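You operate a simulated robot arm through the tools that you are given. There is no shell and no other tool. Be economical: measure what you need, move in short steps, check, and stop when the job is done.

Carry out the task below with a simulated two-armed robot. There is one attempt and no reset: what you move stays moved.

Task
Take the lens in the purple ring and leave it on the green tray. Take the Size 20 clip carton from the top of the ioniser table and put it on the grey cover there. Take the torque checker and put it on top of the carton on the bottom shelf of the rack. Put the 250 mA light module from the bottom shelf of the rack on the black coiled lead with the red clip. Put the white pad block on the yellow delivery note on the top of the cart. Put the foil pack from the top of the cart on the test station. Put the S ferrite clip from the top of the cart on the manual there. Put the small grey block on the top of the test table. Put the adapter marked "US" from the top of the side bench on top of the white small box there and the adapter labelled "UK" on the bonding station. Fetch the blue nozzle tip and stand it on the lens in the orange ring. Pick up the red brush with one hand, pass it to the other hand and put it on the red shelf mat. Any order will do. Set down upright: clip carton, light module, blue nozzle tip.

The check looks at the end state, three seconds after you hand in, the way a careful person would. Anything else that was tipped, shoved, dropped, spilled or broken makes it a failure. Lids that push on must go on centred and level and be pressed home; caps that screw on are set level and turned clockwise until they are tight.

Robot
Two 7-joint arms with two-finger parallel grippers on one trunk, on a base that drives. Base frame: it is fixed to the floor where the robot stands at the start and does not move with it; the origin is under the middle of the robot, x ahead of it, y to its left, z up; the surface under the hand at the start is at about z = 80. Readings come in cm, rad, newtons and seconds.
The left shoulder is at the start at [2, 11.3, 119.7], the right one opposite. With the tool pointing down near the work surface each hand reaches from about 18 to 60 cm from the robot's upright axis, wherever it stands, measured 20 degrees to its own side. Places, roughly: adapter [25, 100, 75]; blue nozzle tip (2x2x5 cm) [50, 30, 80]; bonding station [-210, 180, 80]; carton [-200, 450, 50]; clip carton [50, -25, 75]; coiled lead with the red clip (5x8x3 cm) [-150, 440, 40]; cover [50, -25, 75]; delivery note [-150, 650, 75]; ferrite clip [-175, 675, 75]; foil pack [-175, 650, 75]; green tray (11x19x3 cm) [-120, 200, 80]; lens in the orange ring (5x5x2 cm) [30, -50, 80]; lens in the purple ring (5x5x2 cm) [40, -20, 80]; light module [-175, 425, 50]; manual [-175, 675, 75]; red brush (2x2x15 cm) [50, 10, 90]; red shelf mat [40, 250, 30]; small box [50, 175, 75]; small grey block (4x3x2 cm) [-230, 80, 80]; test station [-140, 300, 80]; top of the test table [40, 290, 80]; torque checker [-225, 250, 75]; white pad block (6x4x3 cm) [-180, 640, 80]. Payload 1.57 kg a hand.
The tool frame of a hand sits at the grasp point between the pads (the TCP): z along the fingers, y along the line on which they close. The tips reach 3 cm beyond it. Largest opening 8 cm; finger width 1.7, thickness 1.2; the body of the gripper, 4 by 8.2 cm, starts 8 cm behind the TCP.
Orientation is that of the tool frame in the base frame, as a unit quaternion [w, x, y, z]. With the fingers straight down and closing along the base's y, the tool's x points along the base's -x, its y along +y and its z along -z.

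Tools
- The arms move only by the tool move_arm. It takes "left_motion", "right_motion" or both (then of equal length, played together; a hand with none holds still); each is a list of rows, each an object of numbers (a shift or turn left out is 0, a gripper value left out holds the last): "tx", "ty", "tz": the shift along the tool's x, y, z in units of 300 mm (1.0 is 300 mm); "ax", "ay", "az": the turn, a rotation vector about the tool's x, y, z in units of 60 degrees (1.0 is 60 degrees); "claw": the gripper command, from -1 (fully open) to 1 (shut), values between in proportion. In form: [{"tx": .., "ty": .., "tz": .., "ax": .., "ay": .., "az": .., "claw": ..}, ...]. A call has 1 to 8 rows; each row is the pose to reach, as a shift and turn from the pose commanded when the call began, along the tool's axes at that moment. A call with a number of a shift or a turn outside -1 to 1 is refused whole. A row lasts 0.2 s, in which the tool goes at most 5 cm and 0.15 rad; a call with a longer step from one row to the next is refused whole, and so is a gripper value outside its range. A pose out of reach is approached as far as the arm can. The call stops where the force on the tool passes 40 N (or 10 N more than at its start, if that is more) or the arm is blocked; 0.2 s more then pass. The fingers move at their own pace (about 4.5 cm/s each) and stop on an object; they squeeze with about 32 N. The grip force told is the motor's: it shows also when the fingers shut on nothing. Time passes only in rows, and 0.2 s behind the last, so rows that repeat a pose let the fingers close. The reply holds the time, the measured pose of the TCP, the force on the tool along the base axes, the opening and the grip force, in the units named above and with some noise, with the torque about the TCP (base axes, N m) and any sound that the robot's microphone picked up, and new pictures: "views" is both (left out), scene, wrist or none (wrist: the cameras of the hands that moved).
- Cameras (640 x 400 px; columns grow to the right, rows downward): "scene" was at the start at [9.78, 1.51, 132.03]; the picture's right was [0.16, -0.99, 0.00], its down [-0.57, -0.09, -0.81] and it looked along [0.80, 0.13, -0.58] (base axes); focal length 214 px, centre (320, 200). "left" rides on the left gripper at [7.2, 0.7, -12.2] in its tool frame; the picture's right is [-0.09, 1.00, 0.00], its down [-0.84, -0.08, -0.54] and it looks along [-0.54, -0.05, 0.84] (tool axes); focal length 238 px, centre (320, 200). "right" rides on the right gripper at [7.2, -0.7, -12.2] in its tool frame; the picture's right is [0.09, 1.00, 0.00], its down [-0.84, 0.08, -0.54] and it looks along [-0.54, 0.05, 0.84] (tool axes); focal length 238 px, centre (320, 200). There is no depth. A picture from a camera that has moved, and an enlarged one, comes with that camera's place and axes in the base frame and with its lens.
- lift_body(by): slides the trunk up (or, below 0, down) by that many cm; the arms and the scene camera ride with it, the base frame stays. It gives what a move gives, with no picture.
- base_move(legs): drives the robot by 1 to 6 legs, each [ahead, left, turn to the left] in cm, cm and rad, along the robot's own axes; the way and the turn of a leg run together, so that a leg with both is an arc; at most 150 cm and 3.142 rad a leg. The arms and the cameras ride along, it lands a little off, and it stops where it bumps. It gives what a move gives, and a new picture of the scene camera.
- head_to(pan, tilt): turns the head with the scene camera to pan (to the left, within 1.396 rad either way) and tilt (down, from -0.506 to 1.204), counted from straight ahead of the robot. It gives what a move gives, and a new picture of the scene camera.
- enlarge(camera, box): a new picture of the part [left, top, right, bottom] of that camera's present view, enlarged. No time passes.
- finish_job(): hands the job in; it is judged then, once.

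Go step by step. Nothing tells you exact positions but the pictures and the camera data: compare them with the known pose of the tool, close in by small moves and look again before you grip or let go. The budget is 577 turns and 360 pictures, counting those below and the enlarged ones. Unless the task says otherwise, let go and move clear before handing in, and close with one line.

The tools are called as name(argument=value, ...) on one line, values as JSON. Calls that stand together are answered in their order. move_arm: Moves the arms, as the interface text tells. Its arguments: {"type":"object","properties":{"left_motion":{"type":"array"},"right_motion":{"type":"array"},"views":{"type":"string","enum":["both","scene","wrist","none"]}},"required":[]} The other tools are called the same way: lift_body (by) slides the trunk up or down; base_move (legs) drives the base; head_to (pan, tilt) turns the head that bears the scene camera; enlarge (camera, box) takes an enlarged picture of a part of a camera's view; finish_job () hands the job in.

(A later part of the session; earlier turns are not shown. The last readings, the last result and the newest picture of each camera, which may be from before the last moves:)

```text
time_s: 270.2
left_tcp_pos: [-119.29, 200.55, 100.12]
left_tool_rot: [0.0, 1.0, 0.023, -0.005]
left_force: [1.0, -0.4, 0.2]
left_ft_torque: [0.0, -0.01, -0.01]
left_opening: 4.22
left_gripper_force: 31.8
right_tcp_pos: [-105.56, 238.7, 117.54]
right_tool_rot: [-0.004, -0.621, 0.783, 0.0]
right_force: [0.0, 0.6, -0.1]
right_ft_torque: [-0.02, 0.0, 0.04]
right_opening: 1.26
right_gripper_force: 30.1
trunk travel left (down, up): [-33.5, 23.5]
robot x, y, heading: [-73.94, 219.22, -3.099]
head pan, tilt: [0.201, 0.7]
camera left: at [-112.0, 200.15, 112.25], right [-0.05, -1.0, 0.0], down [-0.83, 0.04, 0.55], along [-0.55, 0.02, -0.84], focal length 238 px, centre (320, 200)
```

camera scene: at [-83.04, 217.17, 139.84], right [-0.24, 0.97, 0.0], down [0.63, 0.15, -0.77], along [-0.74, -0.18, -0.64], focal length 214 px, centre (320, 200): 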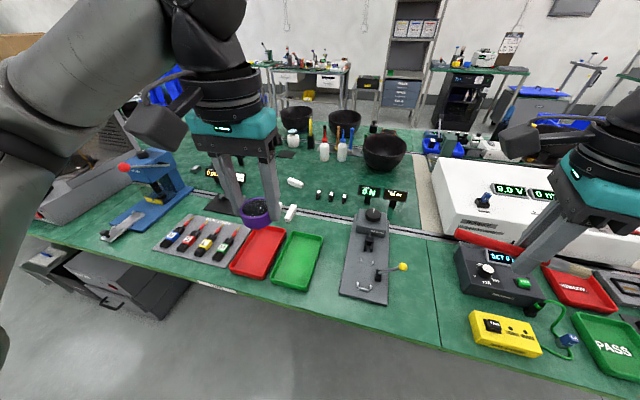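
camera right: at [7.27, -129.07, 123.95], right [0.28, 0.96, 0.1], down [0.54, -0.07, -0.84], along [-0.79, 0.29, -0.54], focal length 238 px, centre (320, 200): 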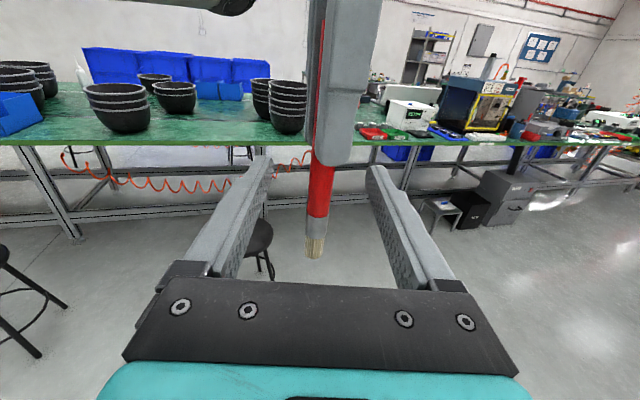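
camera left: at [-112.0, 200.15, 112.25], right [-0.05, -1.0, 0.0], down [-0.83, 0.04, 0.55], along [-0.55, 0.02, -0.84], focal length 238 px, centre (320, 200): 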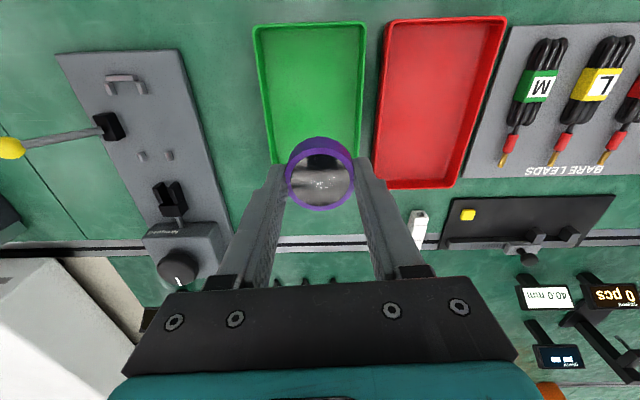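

Well centred. Lower the lens into the tray.

move_arm(left_motion=[{"tz": 0.15}, {"tz": 0.3}, {"tz": 0.42}, {"tz": 0.5}], views="wrist")

move_arm(left_motion=[{"tz": 0.013}, {"tz": 0.025}], views="none")

move_arm(left_motion=[{"tz": 0.01}, {"tz": 0.02}], views="none")

```text
time_s: 271.2
left_tcp_pos: [-119.54, 200.43, 85.56]
left_tool_rot: [-0.001, 1.0, 0.023, -0.009]
left_force: [5.3, -1.9, 26.6]
left_ft_torque: [0.0, -0.23, 0.02]
left_opening: 4.22
left_gripper_force: 32.1
right_tcp_pos: [-105.3, 238.73, 117.7]
right_tool_rot: [-0.005, -0.621, 0.784, 0.001]
right_force: [-0.3, -0.2, 0.6]
right_ft_torque: [-0.01, 0.03, -0.03]
right_opening: 1.28
right_gripper_force: 29.5
trunk travel left (down, up): [-33.5, 23.5]
robot x, y, heading: [-74.04, 219.31, -3.101]
head pan, tilt: [0.201, 0.7]
camera left: at [-112.02, 200.08, 97.61], right [-0.05, -1.0, 0.0], down [-0.83, 0.04, 0.56], along [-0.56, 0.03, -0.83], focal length 238 px, centre (320, 200)
```

left: 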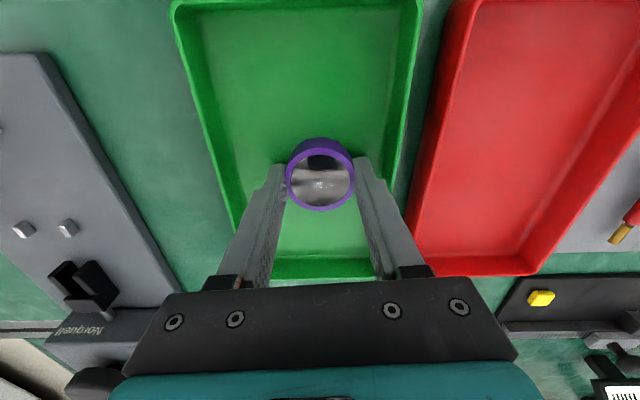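

```text
time_s: 271.6
left_tcp_pos: [-119.83, 200.49, 85.61]
left_tool_rot: [0.0, 1.0, 0.024, -0.009]
left_force: [6.8, -0.4, 15.7]
left_ft_torque: [-0.05, -0.27, 0.0]
left_opening: 4.21
left_gripper_force: 31.9
right_tcp_pos: [-105.47, 238.69, 117.48]
right_tool_rot: [-0.005, -0.621, 0.784, 0.001]
right_force: [0.3, 0.0, -0.8]
right_ft_torque: [0.01, -0.02, 0.0]
right_opening: 1.25
right_gripper_force: 29.3
trunk travel left (down, up): [-33.5, 23.5]
robot x, y, heading: [-73.87, 218.95, -3.096]
head pan, tilt: [0.201, 0.7]
stopped in row 1 (left hand): the force on the tool passed its limit at 44 N (the readings are from after the stop); the commanded pose is now the measured one
```

```text
time_s: 272.2
left_tcp_pos: [-119.97, 200.55, 85.51]
left_tool_rot: [-0.001, 1.0, 0.024, -0.01]
left_force: [10.0, -0.8, 18.5]
left_ft_torque: [-0.27, -0.46, 0.14]
left_opening: 4.21
left_gripper_force: 31.9
right_tcp_pos: [-105.41, 238.79, 117.63]
right_tool_rot: [-0.004, -0.622, 0.783, -0.001]
right_force: [0.3, -0.7, -0.2]
right_ft_torque: [-0.01, -0.01, -0.01]
right_opening: 1.3
right_gripper_force: 29.9
trunk travel left (down, up): [-33.5, 23.5]
robot x, y, heading: [-73.71, 219.2, -3.102]
head pan, tilt: [0.201, 0.7]
stopped in row 2 (left hand): the force on the tool passed its limit at 44 N (the readings are from after the stop); the commanded pose is now the measured one
```

Contact: the lens rests on the tray floor. Relieve and release, then rise.

move_arm(left_motion=[{"tz": -0.012}, {"tz": -0.012, "claw": -0.4}, {"tz": -0.012, "claw": -0.4}, {"tz": -0.012, "claw": -0.4}], views="none")

move_arm(left_motion=[{"tz": -0.12}, {"tz": -0.27}, {"tz": -0.42}, {"tz": -0.57}, {"tz": -0.7}], views="wrist")

```text
time_s: 273.2
left_tcp_pos: [-119.98, 200.39, 85.7]
left_tool_rot: [-0.001, 1.0, 0.024, -0.01]
left_force: [-0.5, 1.1, -0.1]
left_ft_torque: [0.0, -0.01, -0.04]
left_opening: 5.59
left_gripper_force: 0.1
right_tcp_pos: [-105.51, 238.78, 117.75]
right_tool_rot: [-0.005, -0.621, 0.784, 0.0]
right_force: [-0.2, 0.0, -0.2]
right_ft_torque: [0.02, -0.02, 0.02]
right_opening: 1.28
right_gripper_force: 29.5
trunk travel left (down, up): [-33.5, 23.5]
robot x, y, heading: [-73.64, 218.95, -3.096]
head pan, tilt: [0.201, 0.7]
```

```text
time_s: 274.4
left_tcp_pos: [-119.62, 200.4, 106.79]
left_tool_rot: [-0.001, 1.0, 0.023, -0.008]
left_force: [-1.2, 0.0, 0.0]
left_ft_torque: [0.01, -0.02, -0.01]
left_opening: 5.61
left_gripper_force: 0.1
right_tcp_pos: [-105.46, 238.79, 117.57]
right_tool_rot: [-0.004, -0.621, 0.783, 0.0]
right_force: [-0.4, 0.4, -0.6]
right_ft_torque: [0.01, -0.01, 0.04]
right_opening: 1.29
right_gripper_force: 29.9
trunk travel left (down, up): [-33.5, 23.5]
robot x, y, heading: [-74.18, 218.89, -3.102]
head pan, tilt: [0.201, 0.7]
camera left: at [-112.09, 200.08, 118.75], right [-0.04, -1.0, 0.0], down [-0.83, 0.04, 0.56], along [-0.56, 0.03, -0.83], focal length 238 px, centre (320, 200)
```

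left: 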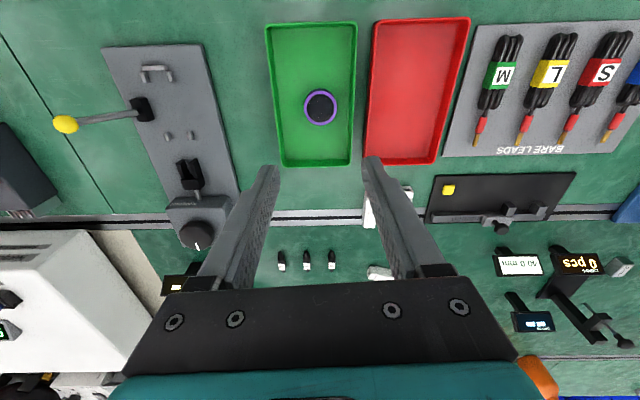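

Lens is on the green tray. Retract and turn to face the test table for the brush.

move_arm(left_motion=[{"tz": -0.15}, {"tz": -0.3, "tx": 0.05}, {"tz": -0.4, "tx": 0.16}, {"tz": -0.45, "tx": 0.31}, {"tz": -0.45, "tx": 0.47}, {"tz": -0.45, "tx": 0.55}], views="none")

base_move(legs=[[-24, 0, 0], [0, 0, 3.1]])

head_to(pan=0.0, tilt=0.7)

```text
time_s: 275.8
left_tcp_pos: [-102.7, 201.28, 119.78]
left_tool_rot: [-0.001, 1.0, 0.025, -0.01]
left_force: [-0.2, 0.0, 0.0]
left_ft_torque: [-0.05, 0.0, 0.03]
left_opening: 5.58
left_gripper_force: 0.0
right_tcp_pos: [-105.4, 238.66, 117.57]
right_tool_rot: [-0.004, -0.621, 0.784, 0.001]
right_force: [0.0, 0.1, -0.2]
right_ft_torque: [-0.01, 0.0, -0.01]
right_opening: 1.3
right_gripper_force: 29.2
trunk travel left (down, up): [-33.5, 23.5]
robot x, y, heading: [-73.81, 219.08, -3.098]
head pan, tilt: [0.201, 0.7]
```

```text
time_s: 284.7
left_tcp_pos: [-20.51, 236.27, 119.85]
left_tool_rot: [0.01, 0.004, 1.0, -0.002]
left_force: [-0.6, -0.3, 1.8]
left_ft_torque: [-0.01, -0.03, 0.01]
left_opening: 5.6
left_gripper_force: 0.0
right_tcp_pos: [-19.96, 198.8, 117.68]
right_tool_rot: [0.001, 0.801, 0.599, 0.003]
right_force: [0.5, 0.4, -0.3]
right_ft_torque: [0.0, 0.0, -0.01]
right_opening: 1.26
right_gripper_force: 29.6
trunk travel left (down, up): [-33.5, 23.5]
robot x, y, heading: [-50.67, 219.63, -0.018]
head pan, tilt: [0.201, 0.7]
camera scene: at [-40.97, 221.75, 139.84], right [0.19, -0.98, 0.0], down [-0.63, -0.12, -0.76], along [0.75, 0.14, -0.64], focal length 214 px, centre (320, 200)
```

scene: 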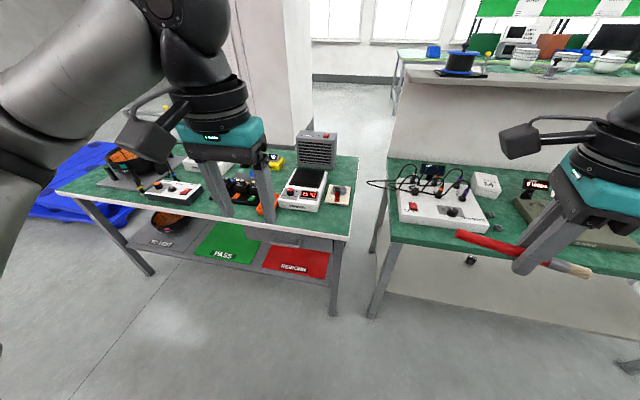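

```text
time_s: 285.5
left_tcp_pos: [-20.55, 236.24, 119.77]
left_tool_rot: [0.01, 0.003, 1.0, -0.001]
left_force: [-0.3, 0.1, 0.3]
left_ft_torque: [-0.03, -0.01, 0.01]
left_opening: 5.62
left_gripper_force: 0.0
right_tcp_pos: [-19.88, 198.7, 117.62]
right_tool_rot: [0.0, 0.801, 0.599, 0.004]
right_force: [0.1, 0.2, 0.2]
right_ft_torque: [0.01, 0.04, -0.03]
right_opening: 1.27
right_gripper_force: 29.6
trunk travel left (down, up): [-33.5, 23.5]
robot x, y, heading: [-50.65, 219.88, -0.009]
head pan, tilt: [0.0, 0.7]
camera scene: at [-40.82, 220.06, 139.84], right [-0.01, -1.0, 0.0], down [-0.64, 0.01, -0.76], along [0.76, -0.01, -0.64], focal length 214 px, centre (320, 200)
```

scene: 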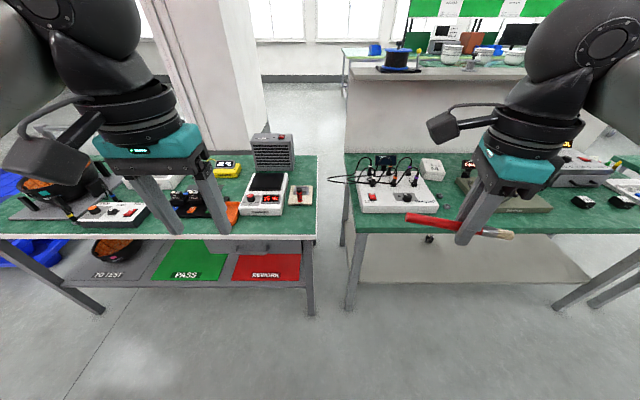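

The brush must go on the low red mat (about x 20–45, y 231–265, z 30). To lay it gently I want it at the right fingertips, so I'll regrip using the left hand: first rotate the right hand back to horizontal with the left raised.

move_arm(right_motion=[{"tx": 0.08, "ty": -0.05}, {"tx": 0.16, "ty": -0.1, "ay": 0.13}, {"tx": 0.24, "ty": -0.15, "ay": 0.26}, {"tx": 0.24, "ty": -0.15, "ay": 0.39}, {"tx": 0.24, "ty": -0.15, "ay": 0.52}, {"tx": 0.24, "ty": -0.15, "ay": 0.65}, {"tx": 0.24, "ty": -0.15, "ay": 0.75}], left_motion=[{"tz": -0.12}, {"tz": -0.24}, {"tz": -0.36}, {"tz": -0.48}, {"tz": -0.48}, {"tz": -0.48}, {"tz": -0.48}], views="none")

move_arm(right_motion=[{"ay": 0.13}, {"ay": 0.26}, {"ay": 0.39}, {"ay": 0.52}, {"ay": 0.65}, {"ay": 0.75}], views="scene")

```text
time_s: 287.1
left_tcp_pos: [-20.65, 236.1, 134.25]
left_tool_rot: [0.011, 0.005, 1.0, -0.001]
left_force: [-0.7, -0.9, 0.5]
left_ft_torque: [0.03, 0.02, 0.01]
left_opening: 5.6
left_gripper_force: 0.0
right_tcp_pos: [-22.08, 206.87, 117.65]
right_tool_rot: [-0.229, 0.738, 0.554, 0.311]
right_force: [-0.1, -1.1, -0.2]
right_ft_torque: [-0.03, -0.03, -0.02]
right_opening: 1.29
right_gripper_force: 30.1
trunk travel left (down, up): [-33.5, 23.5]
robot x, y, heading: [-49.96, 219.76, -0.014]
head pan, tilt: [0.0, 0.7]
```

```text
time_s: 288.5
left_tcp_pos: [-20.57, 236.08, 134.2]
left_tool_rot: [0.01, 0.004, 1.0, 0.0]
left_force: [0.1, 0.0, 0.3]
left_ft_torque: [0.01, -0.02, 0.01]
left_opening: 5.6
left_gripper_force: 0.0
right_tcp_pos: [-22.2, 206.84, 117.74]
right_tool_rot: [-0.424, 0.563, 0.423, 0.57]
right_force: [-0.4, -0.4, -0.4]
right_ft_torque: [0.01, 0.02, 0.0]
right_opening: 1.25
right_gripper_force: 29.8
trunk travel left (down, up): [-33.5, 23.5]
robot x, y, heading: [-50.43, 220.22, -0.012]
head pan, tilt: [0.0, 0.7]
camera scene: at [-40.81, 220.04, 139.84], right [-0.01, -1.0, 0.0], down [-0.64, 0.01, -0.76], along [0.76, -0.01, -0.64], focal length 214 px, centre (320, 200)
```

scene: 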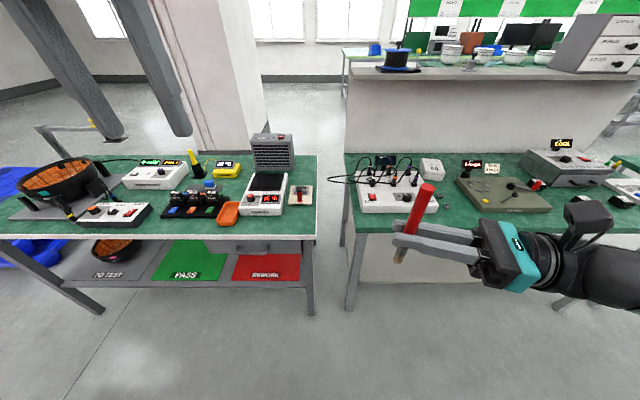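

Brush is vertical. I bring it beneath the raised left hand.

move_arm(right_motion=[{"tz": 0.14, "ty": -0.03}, {"tz": 0.28, "ty": -0.07}, {"tz": 0.42, "ty": -0.1}, {"tz": 0.56, "ty": -0.13}, {"tz": 0.7, "ty": -0.165}, {"tz": 0.853, "ty": -0.196}], left_motion=[{"ty": -0.05}, {"ty": -0.103}, {"ty": -0.103}, {"ty": -0.103}, {"ty": -0.103}, {"ty": -0.103}], views="both")

```text
time_s: 289.9
left_tcp_pos: [-20.64, 233.21, 134.15]
left_tool_rot: [0.01, 0.004, 1.0, -0.002]
left_force: [0.8, -0.3, -0.8]
left_ft_torque: [-0.04, 0.0, 0.03]
left_opening: 5.62
left_gripper_force: 0.1
right_tcp_pos: [-20.37, 233.49, 117.74]
right_tool_rot: [-0.422, 0.564, 0.423, 0.57]
right_force: [-0.6, 0.4, -0.2]
right_ft_torque: [0.0, -0.02, -0.03]
right_opening: 1.26
right_gripper_force: 29.8
trunk travel left (down, up): [-33.5, 23.5]
robot x, y, heading: [-50.77, 219.75, -0.014]
head pan, tilt: [0.0, 0.7]
camera scene: at [-40.78, 220.17, 139.83], right [-0.01, -1.0, 0.0], down [-0.64, 0.01, -0.76], along [0.76, -0.01, -0.64], focal length 214 px, centre (320, 200)
camera right: at [-24.65, 221.86, 124.93], right [0.95, -0.28, 0.1], down [-0.07, -0.54, -0.84], along [0.29, 0.79, -0.54], focal length 238 px, centre (320, 200)
camera left: at [-28.04, 234.01, 146.16], right [0.1, 0.99, 0.0], down [0.83, -0.08, 0.56], along [0.56, -0.06, -0.83], focal length 238 px, centre (320, 200)
```

scene: 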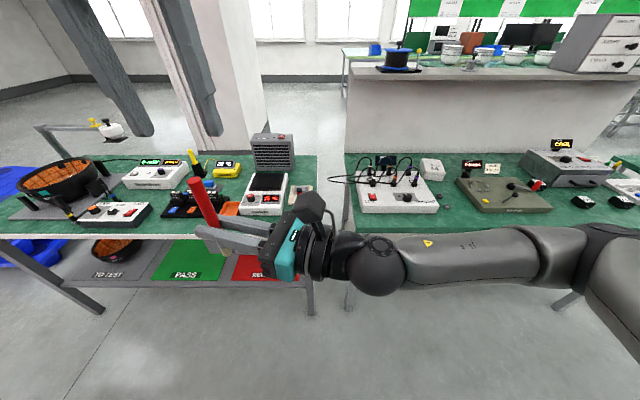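
right: 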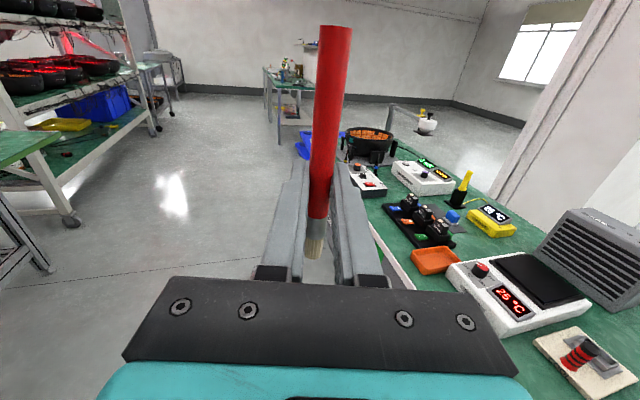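
left: 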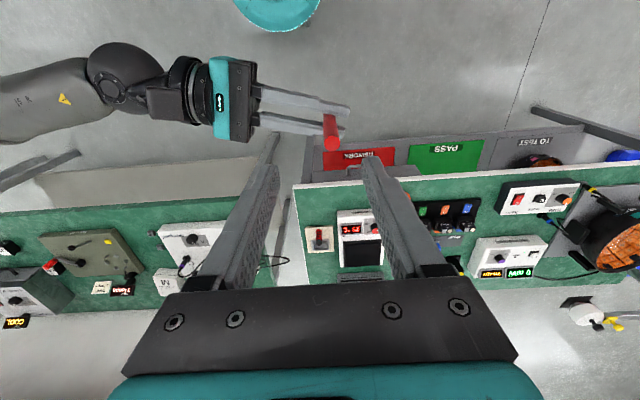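

Left hand descends around the brush top and grips it.

move_arm(left_motion=[{"ty": 0.022, "tz": 0.1}, {"ty": 0.022, "tz": 0.22}, {"ty": 0.022, "tz": 0.33}, {"ty": 0.022, "tz": 0.375}, {"ty": 0.022, "tz": 0.375, "claw": 1}, {"ty": 0.022, "tz": 0.375, "claw": 1}, {"ty": 0.022, "tz": 0.375, "claw": 1}, {"ty": 0.022, "tz": 0.375, "claw": 1}], views="both")

```text
time_s: 291.7
left_tcp_pos: [-20.56, 234.04, 122.98]
left_tool_rot: [0.01, 0.003, 1.0, 0.003]
left_force: [4.6, 19.8, -1.5]
left_ft_torque: [0.49, -0.18, 0.04]
left_opening: 1.33
left_gripper_force: 26.8
right_tcp_pos: [-20.56, 233.22, 117.79]
right_tool_rot: [-0.423, 0.563, 0.423, 0.57]
right_force: [-3.9, -21.0, 0.7]
right_ft_torque: [0.57, -0.1, -0.03]
right_opening: 1.29
right_gripper_force: 29.7
trunk travel left (down, up): [-33.5, 23.5]
robot x, y, heading: [-50.37, 219.73, -0.014]
head pan, tilt: [0.0, 0.7]
camera scene: at [-40.82, 220.05, 139.84], right [-0.01, -1.0, 0.0], down [-0.64, 0.01, -0.76], along [0.76, -0.01, -0.64], focal length 214 px, centre (320, 200)
camera left: at [-27.94, 234.65, 134.99], right [0.1, 1.0, 0.01], down [0.83, -0.08, 0.56], along [0.56, -0.05, -0.83], focal length 238 px, centre (320, 200)
```

scene: 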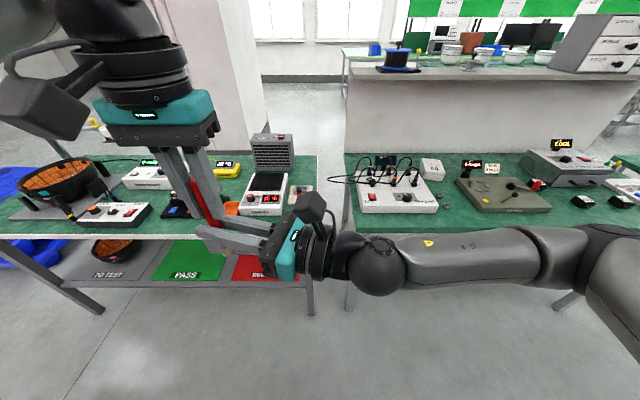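
left: 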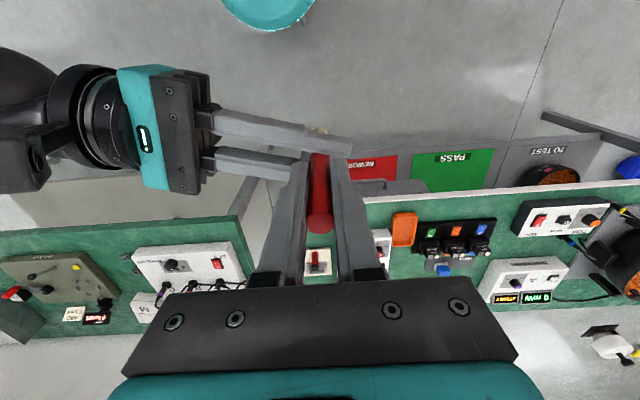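

Left holds it. Open the right hand, back off ~2 cm, and look.

move_arm(right_motion=[{"claw": 0.0}, {"claw": 0.0}, {"claw": 0.0}, {"tz": -0.06, "claw": 0.0}], views="wrist")

```text
time_s: 292.7
left_tcp_pos: [-20.65, 233.71, 123.02]
left_tool_rot: [0.01, 0.004, 1.0, 0.0]
left_force: [0.5, -0.6, 1.0]
left_ft_torque: [-0.03, -0.02, -0.01]
left_opening: 1.32
left_gripper_force: 29.2
right_tcp_pos: [-21.16, 231.5, 117.83]
right_tool_rot: [-0.424, 0.563, 0.423, 0.57]
right_force: [0.7, 0.5, -0.2]
right_ft_torque: [0.01, 0.03, 0.01]
right_opening: 3.98
right_gripper_force: 0.1
trunk travel left (down, up): [-33.5, 23.5]
robot x, y, heading: [-50.57, 219.81, -0.014]
head pan, tilt: [0.0, 0.7]
camera right: at [-25.28, 219.84, 124.99], right [0.95, -0.28, 0.1], down [-0.07, -0.54, -0.84], along [0.29, 0.8, -0.53], focal length 238 px, centre (320, 200)
```

right: 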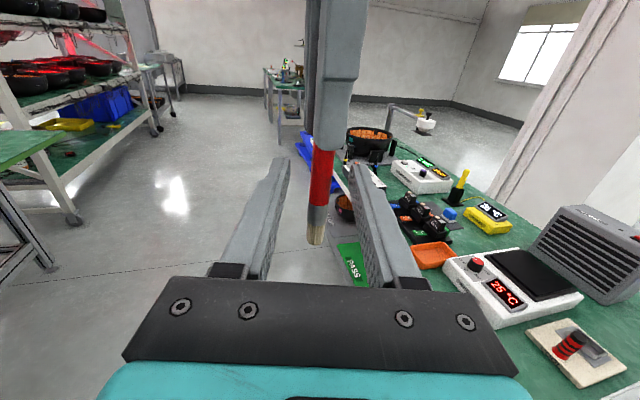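

Brush now sits ~0.7 cm inside the right fingertips. Close right, release left.

move_arm(right_motion=[{"claw": 1}, {"claw": 1}, {"claw": 1}, {"claw": 1}], views="none")

move_arm(left_motion=[{"claw": 0.0}, {"claw": -0.5}, {"claw": -0.5}, {"claw": -0.5}, {"claw": -0.5, "tz": -0.12}, {"claw": -0.5, "tz": -0.26}, {"claw": -0.5, "tz": -0.4}], views="none")

enlarge(camera="right", box=[160, 0, 480, 280])

```text
time_s: 293.7
left_tcp_pos: [-20.66, 233.79, 123.0]
left_tool_rot: [0.009, 0.004, 1.0, -0.001]
left_force: [-5.6, 0.6, 0.2]
left_ft_torque: [-0.02, 0.21, 0.03]
left_opening: 1.28
left_gripper_force: 29.5
right_tcp_pos: [-21.05, 231.56, 117.82]
right_tool_rot: [-0.423, 0.565, 0.423, 0.568]
right_force: [5.2, -0.4, 0.1]
right_ft_torque: [0.07, -0.02, -0.13]
right_opening: 1.26
right_gripper_force: 29.6
trunk travel left (down, up): [-33.5, 23.5]
robot x, y, heading: [-50.5, 220.11, -0.013]
head pan, tilt: [0.0, 0.7]
```

```text
time_s: 295.3
left_tcp_pos: [-20.76, 233.65, 135.03]
left_tool_rot: [0.01, 0.004, 1.0, 0.0]
left_force: [0.4, -0.1, -0.1]
left_ft_torque: [0.05, -0.03, -0.01]
left_opening: 5.99
left_gripper_force: 0.0
right_tcp_pos: [-21.29, 231.42, 117.76]
right_tool_rot: [-0.423, 0.563, 0.423, 0.57]
right_force: [-0.4, -0.9, 0.1]
right_ft_torque: [-0.02, -0.02, 0.0]
right_opening: 1.27
right_gripper_force: 30.2
trunk travel left (down, up): [-33.5, 23.5]
robot x, y, heading: [-50.45, 220.12, -0.015]
head pan, tilt: [0.0, 0.7]
```

```text
1.43 times, centred on (320, 140) of right
camera zoom: at [-25.3, 219.86, 125.0], right [0.95, -0.28, 0.1], down [-0.07, -0.54, -0.84], along [0.29, 0.79, -0.53], focal length 340 px, centre (320, 286)
```

zoom: 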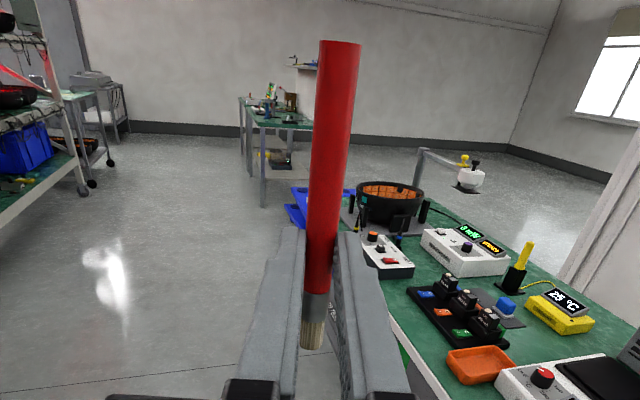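

Good fingertip grip. Retract the right hand and rotate it fingers-down again; left back down.

move_arm(right_motion=[{"tz": -0.15}, {"tz": -0.3}, {"tz": -0.42, "ay": -0.13}, {"tz": -0.54, "ay": -0.26}, {"tz": -0.66, "ay": -0.39}, {"tz": -0.76, "ay": -0.52}, {"tz": -0.8, "ay": -0.65}, {"tz": -0.8, "ay": -0.75}], left_motion=[{"tz": 0}, {"tz": 0}, {"tz": 0.1, "ty": 0.04}, {"tz": 0.2, "ty": 0.08}, {"tz": 0.3, "ty": 0.1}, {"tz": 0.4, "ty": 0.1}, {"tz": 0.5, "ty": 0.1}, {"tz": 0.5, "ty": 0.1}], views="none")

move_arm(right_motion=[{"ay": -0.13}, {"ay": -0.26}, {"ay": -0.39}, {"ay": -0.52}, {"ay": -0.65}, {"ay": -0.75}], views="scene")

```text
time_s: 297.1
left_tcp_pos: [-20.33, 236.73, 119.93]
left_tool_rot: [0.01, 0.004, 1.0, -0.001]
left_force: [0.2, -0.2, 0.3]
left_ft_torque: [0.02, 0.02, -0.04]
left_opening: 5.99
left_gripper_force: 0.1
right_tcp_pos: [-24.26, 206.78, 118.54]
right_tool_rot: [-0.229, 0.739, 0.554, 0.308]
right_force: [0.9, 0.2, -0.1]
right_ft_torque: [0.0, 0.01, -0.01]
right_opening: 1.27
right_gripper_force: 29.1
right hand out of reach, approached as far as the arm can: row 2, 3, 4, 5, 6, 7, 8
trunk travel left (down, up): [-33.5, 23.5]
robot x, y, heading: [-50.4, 220.57, -0.016]
head pan, tilt: [0.0, 0.7]
```

```text
time_s: 298.5
left_tcp_pos: [-20.37, 236.87, 119.92]
left_tool_rot: [0.009, 0.003, 1.0, -0.002]
left_force: [-0.5, 0.0, 0.2]
left_ft_torque: [-0.01, 0.04, 0.01]
left_opening: 5.99
left_gripper_force: 0.0
right_tcp_pos: [-24.3, 206.67, 118.52]
right_tool_rot: [0.0, 0.802, 0.598, 0.003]
right_force: [-0.2, 0.2, 0.7]
right_ft_torque: [-0.02, 0.01, -0.01]
right_opening: 1.32
right_gripper_force: 30.3
trunk travel left (down, up): [-33.5, 23.5]
robot x, y, heading: [-50.74, 220.16, -0.017]
head pan, tilt: [0.0, 0.7]
camera scene: at [-40.8, 220.09, 139.83], right [-0.01, -1.0, 0.0], down [-0.64, 0.01, -0.76], along [0.76, -0.01, -0.64], focal length 214 px, centre (320, 200)
```

scene: 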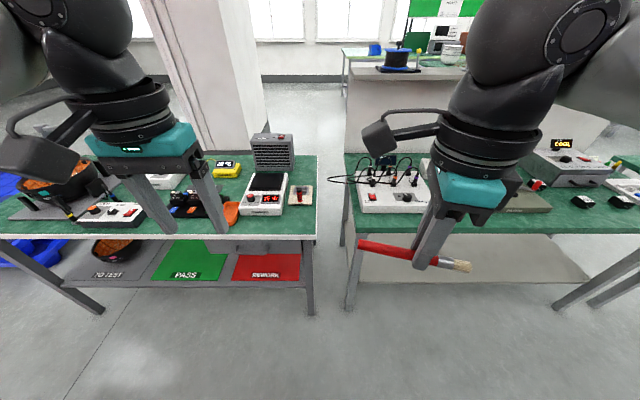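

I inspect the mat area for obstacles under the tabletop.

enlarge(camera="scene", box=[200, 210, 330, 310])

lift_body(by=-33.4)

head_to(pan=0.2, tilt=0.55)

```text
4.00 times, centred on (265, 260) of scene
camera zoom: at [-40.8, 220.09, 139.83], right [-0.01, -1.0, 0.0], down [-0.64, 0.01, -0.76], along [0.76, -0.01, -0.64], focal length 858 px, centre (540, -40)
```

zoom: 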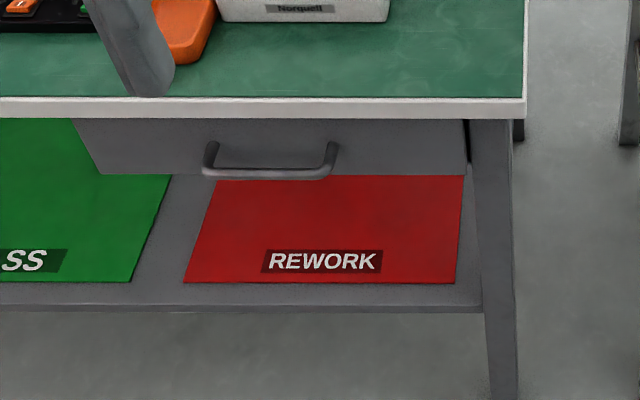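

```text
time_s: 301.7
left_tcp_pos: [-20.56, 236.82, 86.62]
left_tool_rot: [0.01, 0.004, 1.0, -0.003]
left_force: [-0.4, -0.4, 0.4]
left_ft_torque: [0.0, 0.01, -0.02]
left_opening: 5.99
left_gripper_force: 0.0
right_tcp_pos: [-24.31, 206.65, 85.02]
right_tool_rot: [0.0, 0.801, 0.599, 0.003]
right_force: [0.3, -0.7, 0.3]
right_ft_torque: [0.03, 0.03, 0.01]
right_opening: 1.3
right_gripper_force: 29.9
trunk travel left (down, up): [-0.1, 56.9]
robot x, y, heading: [-50.16, 220.05, -0.017]
head pan, tilt: [0.0, 0.7]
```

```text
time_s: 302.5
left_tcp_pos: [-20.41, 236.9, 86.6]
left_tool_rot: [0.011, 0.004, 1.0, -0.001]
left_force: [0.5, 0.2, -1.1]
left_ft_torque: [0.02, -0.01, 0.04]
left_opening: 6.0
left_gripper_force: 0.1
right_tcp_pos: [-24.31, 206.61, 85.03]
right_tool_rot: [0.0, 0.8, 0.599, 0.005]
right_force: [0.6, -0.6, -0.3]
right_ft_torque: [0.02, 0.02, -0.04]
right_opening: 1.27
right_gripper_force: 29.9
trunk travel left (down, up): [-0.1, 56.9]
robot x, y, heading: [-50.82, 220.2, -0.012]
head pan, tilt: [0.201, 0.55]
camera scene: at [-40.49, 221.83, 107.75], right [0.18, -0.98, 0.0], down [-0.51, -0.1, -0.85], along [0.84, 0.16, -0.52], focal length 214 px, centre (320, 200)
```

scene: 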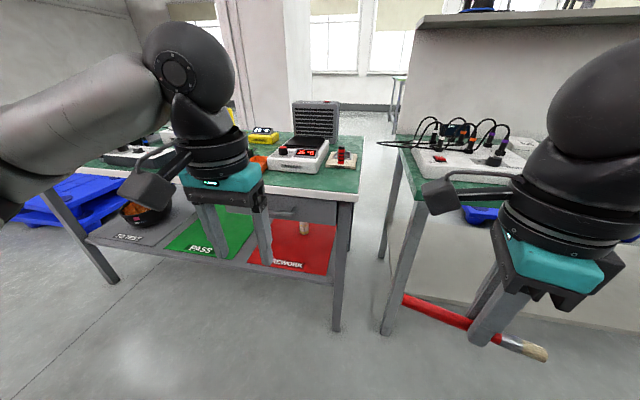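

Drawer bottom is at z≈65, mat y 231–268 from x≈21. With the trunk low I raise the left hand clear and tilt/lower the right hand, fingers forward-down.

move_arm(right_motion=[{"ax": -0.1, "tz": 0.1}, {"ax": -0.2, "tz": 0.2}, {"ax": -0.3, "tz": 0.3}, {"ax": -0.4, "tz": 0.4}, {"ax": -0.5, "tz": 0.5}, {"ax": -0.6, "tz": 0.6}, {"ax": -0.68, "tz": 0.7}, {"ax": -0.75, "tz": 0.8}], left_motion=[{"tz": -0.12}, {"tz": -0.24}, {"tz": -0.36}, {"tz": -0.48, "tx": 0.05}, {"tz": -0.6, "tx": 0.1}, {"tz": -0.72, "tx": 0.15}, {"tz": -0.84, "tx": 0.2}, {"tz": -0.95, "tx": 0.25}], views="scene")

```text
time_s: 304.3
left_tcp_pos: [-27.32, 235.14, 112.06]
left_tool_rot: [0.012, 0.005, 1.0, -0.002]
left_force: [0.6, 0.1, -0.1]
left_ft_torque: [0.02, -0.02, 0.0]
left_opening: 6.03
left_gripper_force: 0.2
left hand out of reach, approached as far as the arm can: row 7, 8
right_tcp_pos: [-24.25, 206.86, 61.04]
right_tool_rot: [0.306, 0.739, 0.552, 0.235]
right_force: [-0.4, 0.3, -0.1]
right_ft_torque: [0.01, -0.02, 0.02]
right_opening: 1.28
right_gripper_force: 29.3
right hand out of reach, approached as far as the arm can: row 2, 3, 4, 5, 6, 7
trunk travel left (down, up): [-0.1, 56.9]
robot x, y, heading: [-50.42, 220.05, -0.016]
head pan, tilt: [0.201, 0.55]
camera scene: at [-40.53, 221.8, 107.76], right [0.19, -0.98, 0.0], down [-0.51, -0.1, -0.85], along [0.84, 0.16, -0.52], focal length 214 px, centre (320, 200)
```

scene: 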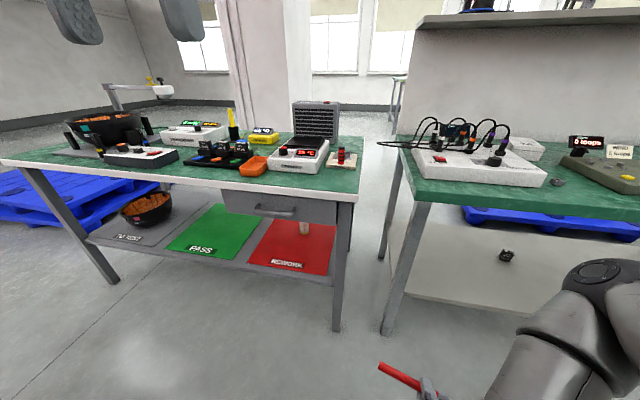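

Good. Lower the right hand further and slightly forward.

move_arm(right_motion=[{"tx": 0.01, "ty": -0.06, "tz": 0.13}, {"tx": 0.02, "ty": -0.13, "tz": 0.26}, {"tx": 0.03, "ty": -0.19, "tz": 0.38}, {"tx": 0.045, "ty": -0.25, "tz": 0.5}, {"tx": 0.06, "ty": -0.317, "tz": 0.628}], views="wrist")

```text
time_s: 305.5
left_tcp_pos: [-27.4, 235.22, 112.02]
left_tool_rot: [0.011, 0.004, 1.0, -0.002]
left_force: [0.5, 0.0, -0.5]
left_ft_torque: [0.01, -0.02, -0.01]
left_opening: 6.0
left_gripper_force: 0.1
right_tcp_pos: [-15.77, 210.31, 42.19]
right_tool_rot: [0.308, 0.744, 0.55, 0.22]
right_force: [0.1, 0.1, 0.2]
right_ft_torque: [0.0, 0.01, 0.0]
right_opening: 1.27
right_gripper_force: 29.9
right hand out of reach, approached as far as the arm can: row 2, 3, 4, 5
trunk travel left (down, up): [-0.1, 56.9]
robot x, y, heading: [-50.12, 220.17, -0.013]
head pan, tilt: [0.201, 0.55]
camera right: at [-22.21, 219.85, 50.31], right [0.71, -0.12, 0.7], down [-0.56, -0.7, 0.45], along [0.43, -0.71, -0.56], focal length 238 px, centre (320, 200)
```

right: 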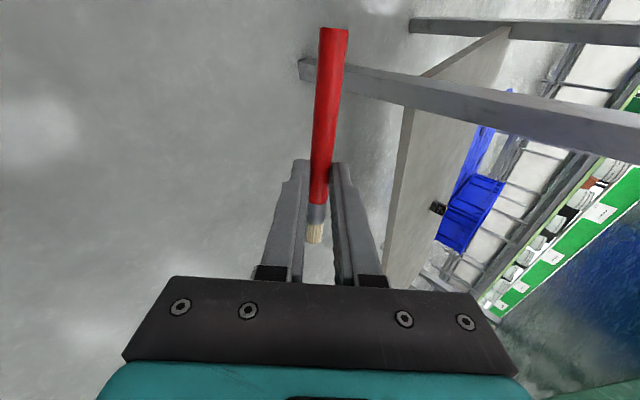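

I lower another 6 cm, then look at the whole posture from the head.

move_arm(right_motion=[{"ty": -0.05, "tz": 0.05}, {"ty": -0.1, "tz": 0.1}, {"ty": -0.142, "tz": 0.14}], views="none")

head_to(pan=-0.4, tilt=1.0)

```text
time_s: 306.3
left_tcp_pos: [-27.38, 235.24, 111.97]
left_tool_rot: [0.011, 0.004, 1.0, -0.002]
left_force: [0.4, 0.1, 0.9]
left_ft_torque: [0.01, 0.02, 0.01]
left_opening: 6.01
left_gripper_force: 0.0
right_tcp_pos: [-14.6, 212.12, 36.8]
right_tool_rot: [0.307, 0.743, 0.551, 0.223]
right_force: [0.0, 0.4, 0.2]
right_ft_torque: [0.04, -0.03, -0.02]
right_opening: 1.3
right_gripper_force: 29.4
right hand out of reach, approached as far as the arm can: row 1, 2, 3
trunk travel left (down, up): [-0.1, 56.9]
robot x, y, heading: [-50.46, 220.19, -0.018]
head pan, tilt: [0.201, 0.55]
```

```text
time_s: 307.3
left_tcp_pos: [-27.38, 235.23, 112.04]
left_tool_rot: [0.01, 0.005, 1.0, -0.001]
left_force: [-0.3, -0.1, 0.4]
left_ft_torque: [-0.03, 0.01, 0.01]
left_opening: 6.03
left_gripper_force: 0.0
right_tcp_pos: [-14.64, 212.17, 36.87]
right_tool_rot: [0.308, 0.743, 0.551, 0.224]
right_force: [-0.9, -0.4, 0.1]
right_ft_torque: [-0.01, 0.01, 0.03]
right_opening: 1.28
right_gripper_force: 29.4
trunk travel left (down, up): [-0.1, 56.9]
robot x, y, heading: [-50.73, 220.1, -0.015]
head pan, tilt: [-0.4, 1.0]
camera scene: at [-42.93, 217.37, 104.1], right [-0.4, -0.92, 0.0], down [-0.77, 0.34, -0.54], along [0.5, -0.22, -0.84], focal length 214 px, centre (320, 200)
```

scene: 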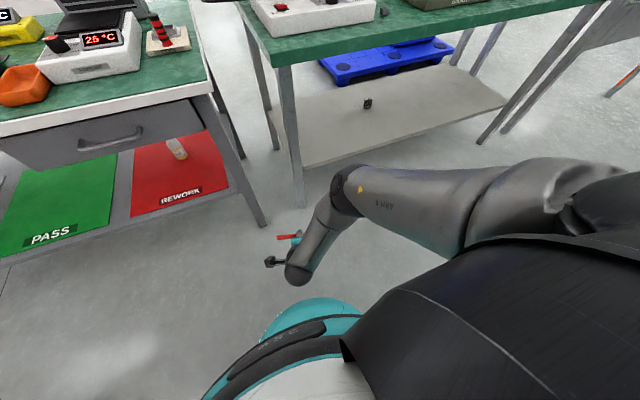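

The elbow is too far forward; I extend the hand 12 cm so that the robot can stay further back.

move_arm(right_motion=[{"tx": 0.03, "ty": 0.08, "tz": 0.08}, {"tx": 0.06, "ty": 0.15, "tz": 0.15}, {"tx": 0.09, "ty": 0.22, "tz": 0.22}, {"tx": 0.112, "ty": 0.27, "tz": 0.272}], views="scene")

```text
time_s: 308.3
left_tcp_pos: [-27.26, 235.26, 112.07]
left_tool_rot: [0.009, 0.004, 1.0, -0.003]
left_force: [-0.1, -1.5, -0.7]
left_ft_torque: [0.01, 0.0, 0.0]
left_opening: 6.01
left_gripper_force: 0.0
right_tcp_pos: [-2.49, 211.99, 36.97]
right_tool_rot: [0.306, 0.74, 0.552, 0.232]
right_force: [-0.4, 0.3, 0.0]
right_ft_torque: [-0.03, -0.01, 0.03]
right_opening: 1.27
right_gripper_force: 29.7
trunk travel left (down, up): [-0.1, 56.9]
robot x, y, heading: [-50.57, 220.21, -0.013]
head pan, tilt: [-0.4, 1.0]
camera scene: at [-42.94, 217.37, 104.1], right [-0.4, -0.92, 0.0], down [-0.77, 0.34, -0.54], along [0.49, -0.22, -0.84], focal length 214 px, centre (320, 200)
```

scene: 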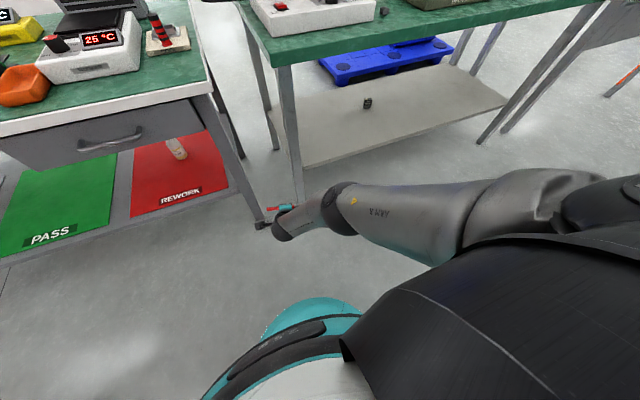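

Now shift left to line up with the mat, then creep in.

base_move(legs=[[0, 37, 0.015], [14, 0, 0]])

head_to(pan=-0.1, tilt=0.9)

enlarge(camera="right", box=[0, 0, 640, 400])

```text
time_s: 311.5
left_tcp_pos: [-13.14, 272.05, 112.14]
left_tool_rot: [0.01, -0.001, 1.0, -0.001]
left_force: [-0.1, 0.0, -0.3]
left_ft_torque: [-0.02, 0.03, -0.02]
left_opening: 6.01
left_gripper_force: 0.1
right_tcp_pos: [11.85, 249.1, 37.13]
right_tool_rot: [0.306, 0.737, 0.555, 0.235]
right_force: [-0.4, 0.3, 0.2]
right_ft_torque: [0.0, 0.01, -0.01]
right_opening: 1.29
right_gripper_force: 30.0
trunk travel left (down, up): [-0.1, 56.9]
robot x, y, heading: [-36.06, 256.77, -0.005]
head pan, tilt: [-0.4, 1.0]
camera scene: at [-28.65, 253.99, 104.1], right [-0.39, -0.92, 0.0], down [-0.77, 0.33, -0.54], along [0.5, -0.21, -0.84], focal length 214 px, centre (320, 200)
```

scene: 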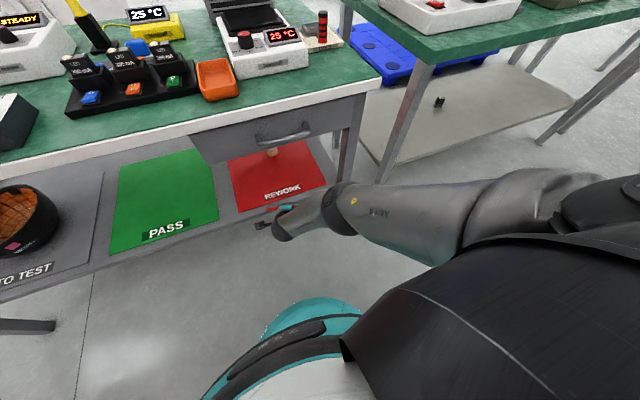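

```text
time_s: 312.3
left_tcp_pos: [-13.31, 271.97, 112.1]
left_tool_rot: [0.01, -0.001, 1.0, -0.002]
left_force: [0.1, 0.0, -0.4]
left_ft_torque: [-0.03, -0.01, -0.01]
left_opening: 5.99
left_gripper_force: 0.0
right_tcp_pos: [11.89, 248.89, 37.05]
right_tool_rot: [0.305, 0.737, 0.556, 0.234]
right_force: [0.0, -0.3, -0.3]
right_ft_torque: [0.0, 0.01, 0.01]
right_opening: 1.29
right_gripper_force: 29.5
trunk travel left (down, up): [-0.1, 56.9]
robot x, y, heading: [-36.55, 256.75, -0.0]
head pan, tilt: [-0.099, 0.901]
camera scene: at [-27.54, 255.94, 104.82], right [-0.1, -0.99, 0.0], down [-0.78, 0.08, -0.62], along [0.62, -0.06, -0.78], focal length 214 px, centre (320, 200)
```

scene: 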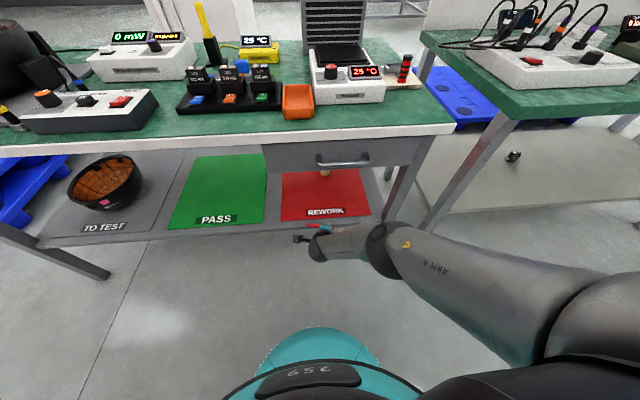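

```text
1.00 times, centred on (320, 200) of right (not enlarged: the box is as wide or as high as the picture)
camera zoom: at [5.03, 258.31, 45.21], right [0.7, -0.11, 0.71], down [-0.55, -0.72, 0.43], along [0.46, -0.69, -0.56], focal length 238 px, centre (320, 200)
```

zoom: 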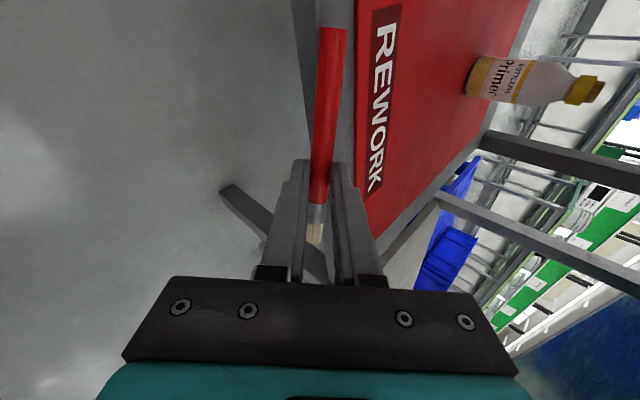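

Mat and shelf edge are well visible. Raise 2.5 cm for safety and drive 13 cm further in.

move_arm(right_motion=[{"ty": 0.03, "tz": -0.03}, {"ty": 0.06, "tz": -0.058}], views="none")

base_move(legs=[[13.5, 0, 0]])

enlarge(camera="right", box=[0, 0, 640, 400])

```text
time_s: 312.9
left_tcp_pos: [-13.17, 272.0, 111.95]
left_tool_rot: [0.01, -0.001, 1.0, -0.002]
left_force: [0.1, -0.2, -0.8]
left_ft_torque: [0.0, 0.0, 0.01]
left_opening: 6.03
left_gripper_force: 0.0
right_tcp_pos: [11.99, 248.97, 39.48]
right_tool_rot: [0.305, 0.737, 0.556, 0.234]
right_force: [0.2, -0.2, -0.1]
right_ft_torque: [-0.03, 0.04, 0.03]
right_opening: 1.27
right_gripper_force: 29.5
trunk travel left (down, up): [-0.1, 56.9]
robot x, y, heading: [-35.96, 256.46, 0.0]
head pan, tilt: [-0.099, 0.901]
```

```text
time_s: 314.2
left_tcp_pos: [0.15, 271.82, 112.11]
left_tool_rot: [0.011, -0.001, 1.0, -0.001]
left_force: [-0.1, 0.2, 0.4]
left_ft_torque: [0.01, 0.01, 0.03]
left_opening: 6.03
left_gripper_force: 0.0
right_tcp_pos: [25.1, 248.75, 39.37]
right_tool_rot: [0.305, 0.738, 0.556, 0.233]
right_force: [0.0, 0.7, -0.4]
right_ft_torque: [0.01, 0.01, 0.03]
right_opening: 1.27
right_gripper_force: 30.2
trunk travel left (down, up): [-0.1, 56.9]
robot x, y, heading: [-23.01, 256.27, -0.005]
head pan, tilt: [-0.099, 0.901]
camera scene: at [-14.23, 255.85, 104.81], right [-0.1, -0.99, 0.0], down [-0.78, 0.08, -0.62], along [0.62, -0.06, -0.78], focal length 214 px, centre (320, 200)
```

scene: 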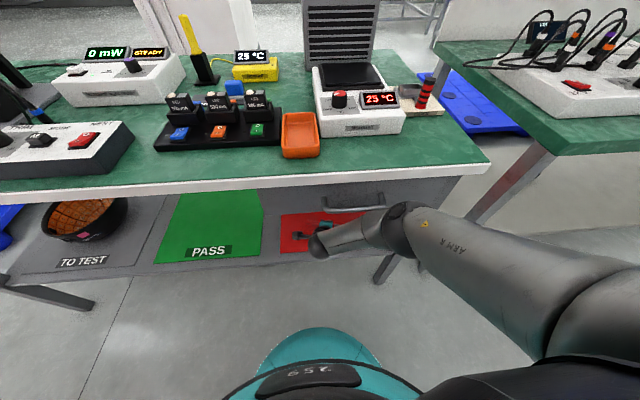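

```text
1.00 times, centred on (320, 200) of right (not enlarged: the box is as wide or as high as the picture)
camera zoom: at [18.28, 258.16, 47.57], right [0.7, -0.11, 0.71], down [-0.55, -0.72, 0.43], along [0.46, -0.69, -0.56], focal length 238 px, centre (320, 200)
```

zoom: 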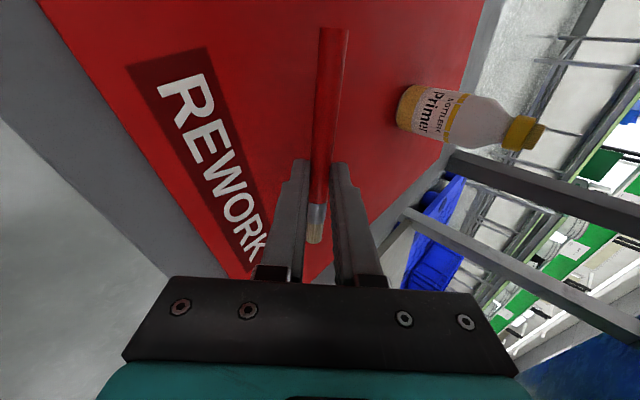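

The brush hovers over the red mat. Lower in small steps watching force.

move_arm(right_motion=[{"ty": -0.035, "tz": 0.035}, {"ty": -0.07, "tz": 0.07}], views="none")

move_arm(right_motion=[{"ty": -0.012, "tz": 0.012}, {"ty": -0.024, "tz": 0.024}], views="none")

move_arm(right_motion=[{"ty": -0.012, "tz": 0.012}, {"ty": -0.024, "tz": 0.024}], views="wrist")

```text
time_s: 314.8
left_tcp_pos: [0.02, 271.89, 112.07]
left_tool_rot: [0.012, 0.0, 1.0, -0.002]
left_force: [0.9, 0.8, 0.7]
left_ft_torque: [0.01, -0.01, -0.01]
left_opening: 5.99
left_gripper_force: 0.1
right_tcp_pos: [25.18, 248.95, 37.79]
right_tool_rot: [0.31, 0.736, 0.555, 0.233]
right_force: [-17.9, -1.5, 23.8]
right_ft_torque: [-0.07, 0.36, -0.08]
right_opening: 1.26
right_gripper_force: 29.2
trunk travel left (down, up): [-0.1, 56.9]
robot x, y, heading: [-22.87, 256.27, -0.0]
head pan, tilt: [-0.099, 0.901]
stopped in row 2 (right hand): the force on the tool passed its limit at 62 N (the readings are from after the stop); the commanded pose is now the measured one
```

```text
time_s: 315.0
left_tcp_pos: [-0.01, 271.84, 112.11]
left_tool_rot: [0.012, 0.0, 1.0, -0.002]
left_force: [0.4, -0.8, 0.4]
left_ft_torque: [0.0, 0.01, 0.01]
left_opening: 6.0
left_gripper_force: 0.2
right_tcp_pos: [25.22, 248.9, 37.83]
right_tool_rot: [0.312, 0.736, 0.553, 0.234]
right_force: [-16.9, -1.5, 25.2]
right_ft_torque: [-0.14, 0.34, -0.08]
right_opening: 1.26
right_gripper_force: 29.3
trunk travel left (down, up): [-0.1, 56.9]
robot x, y, heading: [-22.54, 256.68, -0.011]
head pan, tilt: [-0.099, 0.901]
stopped in row 1 (right hand): the force on the tool passed its limit at 49 N (the readings are from after the stop); the commanded pose is now the measured one
```

```text
time_s: 315.3
left_tcp_pos: [-0.19, 272.03, 112.11]
left_tool_rot: [0.011, 0.0, 1.0, -0.003]
left_force: [-0.2, 0.3, 0.3]
left_ft_torque: [0.0, -0.01, -0.02]
left_opening: 6.01
left_gripper_force: 0.0
right_tcp_pos: [25.02, 248.86, 37.8]
right_tool_rot: [0.314, 0.735, 0.554, 0.234]
right_force: [-16.1, -2.2, 24.6]
right_ft_torque: [-0.14, 0.32, -0.1]
right_opening: 1.28
right_gripper_force: 30.5
trunk travel left (down, up): [-0.1, 56.9]
robot x, y, heading: [-23.26, 256.18, -0.005]
head pan, tilt: [-0.099, 0.901]
stopped in row 1 (right hand): the force on the tool passed its limit at 49 N (the readings are from after the stop); the commanded pose is now the measured one
camera right: at [18.25, 258.41, 45.75], right [0.69, -0.1, 0.72], down [-0.56, -0.71, 0.43], along [0.46, -0.7, -0.55], focal length 238 px, centre (320, 200)
```

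right: 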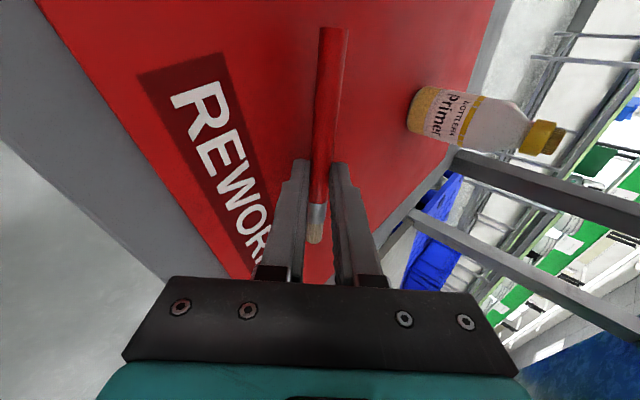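

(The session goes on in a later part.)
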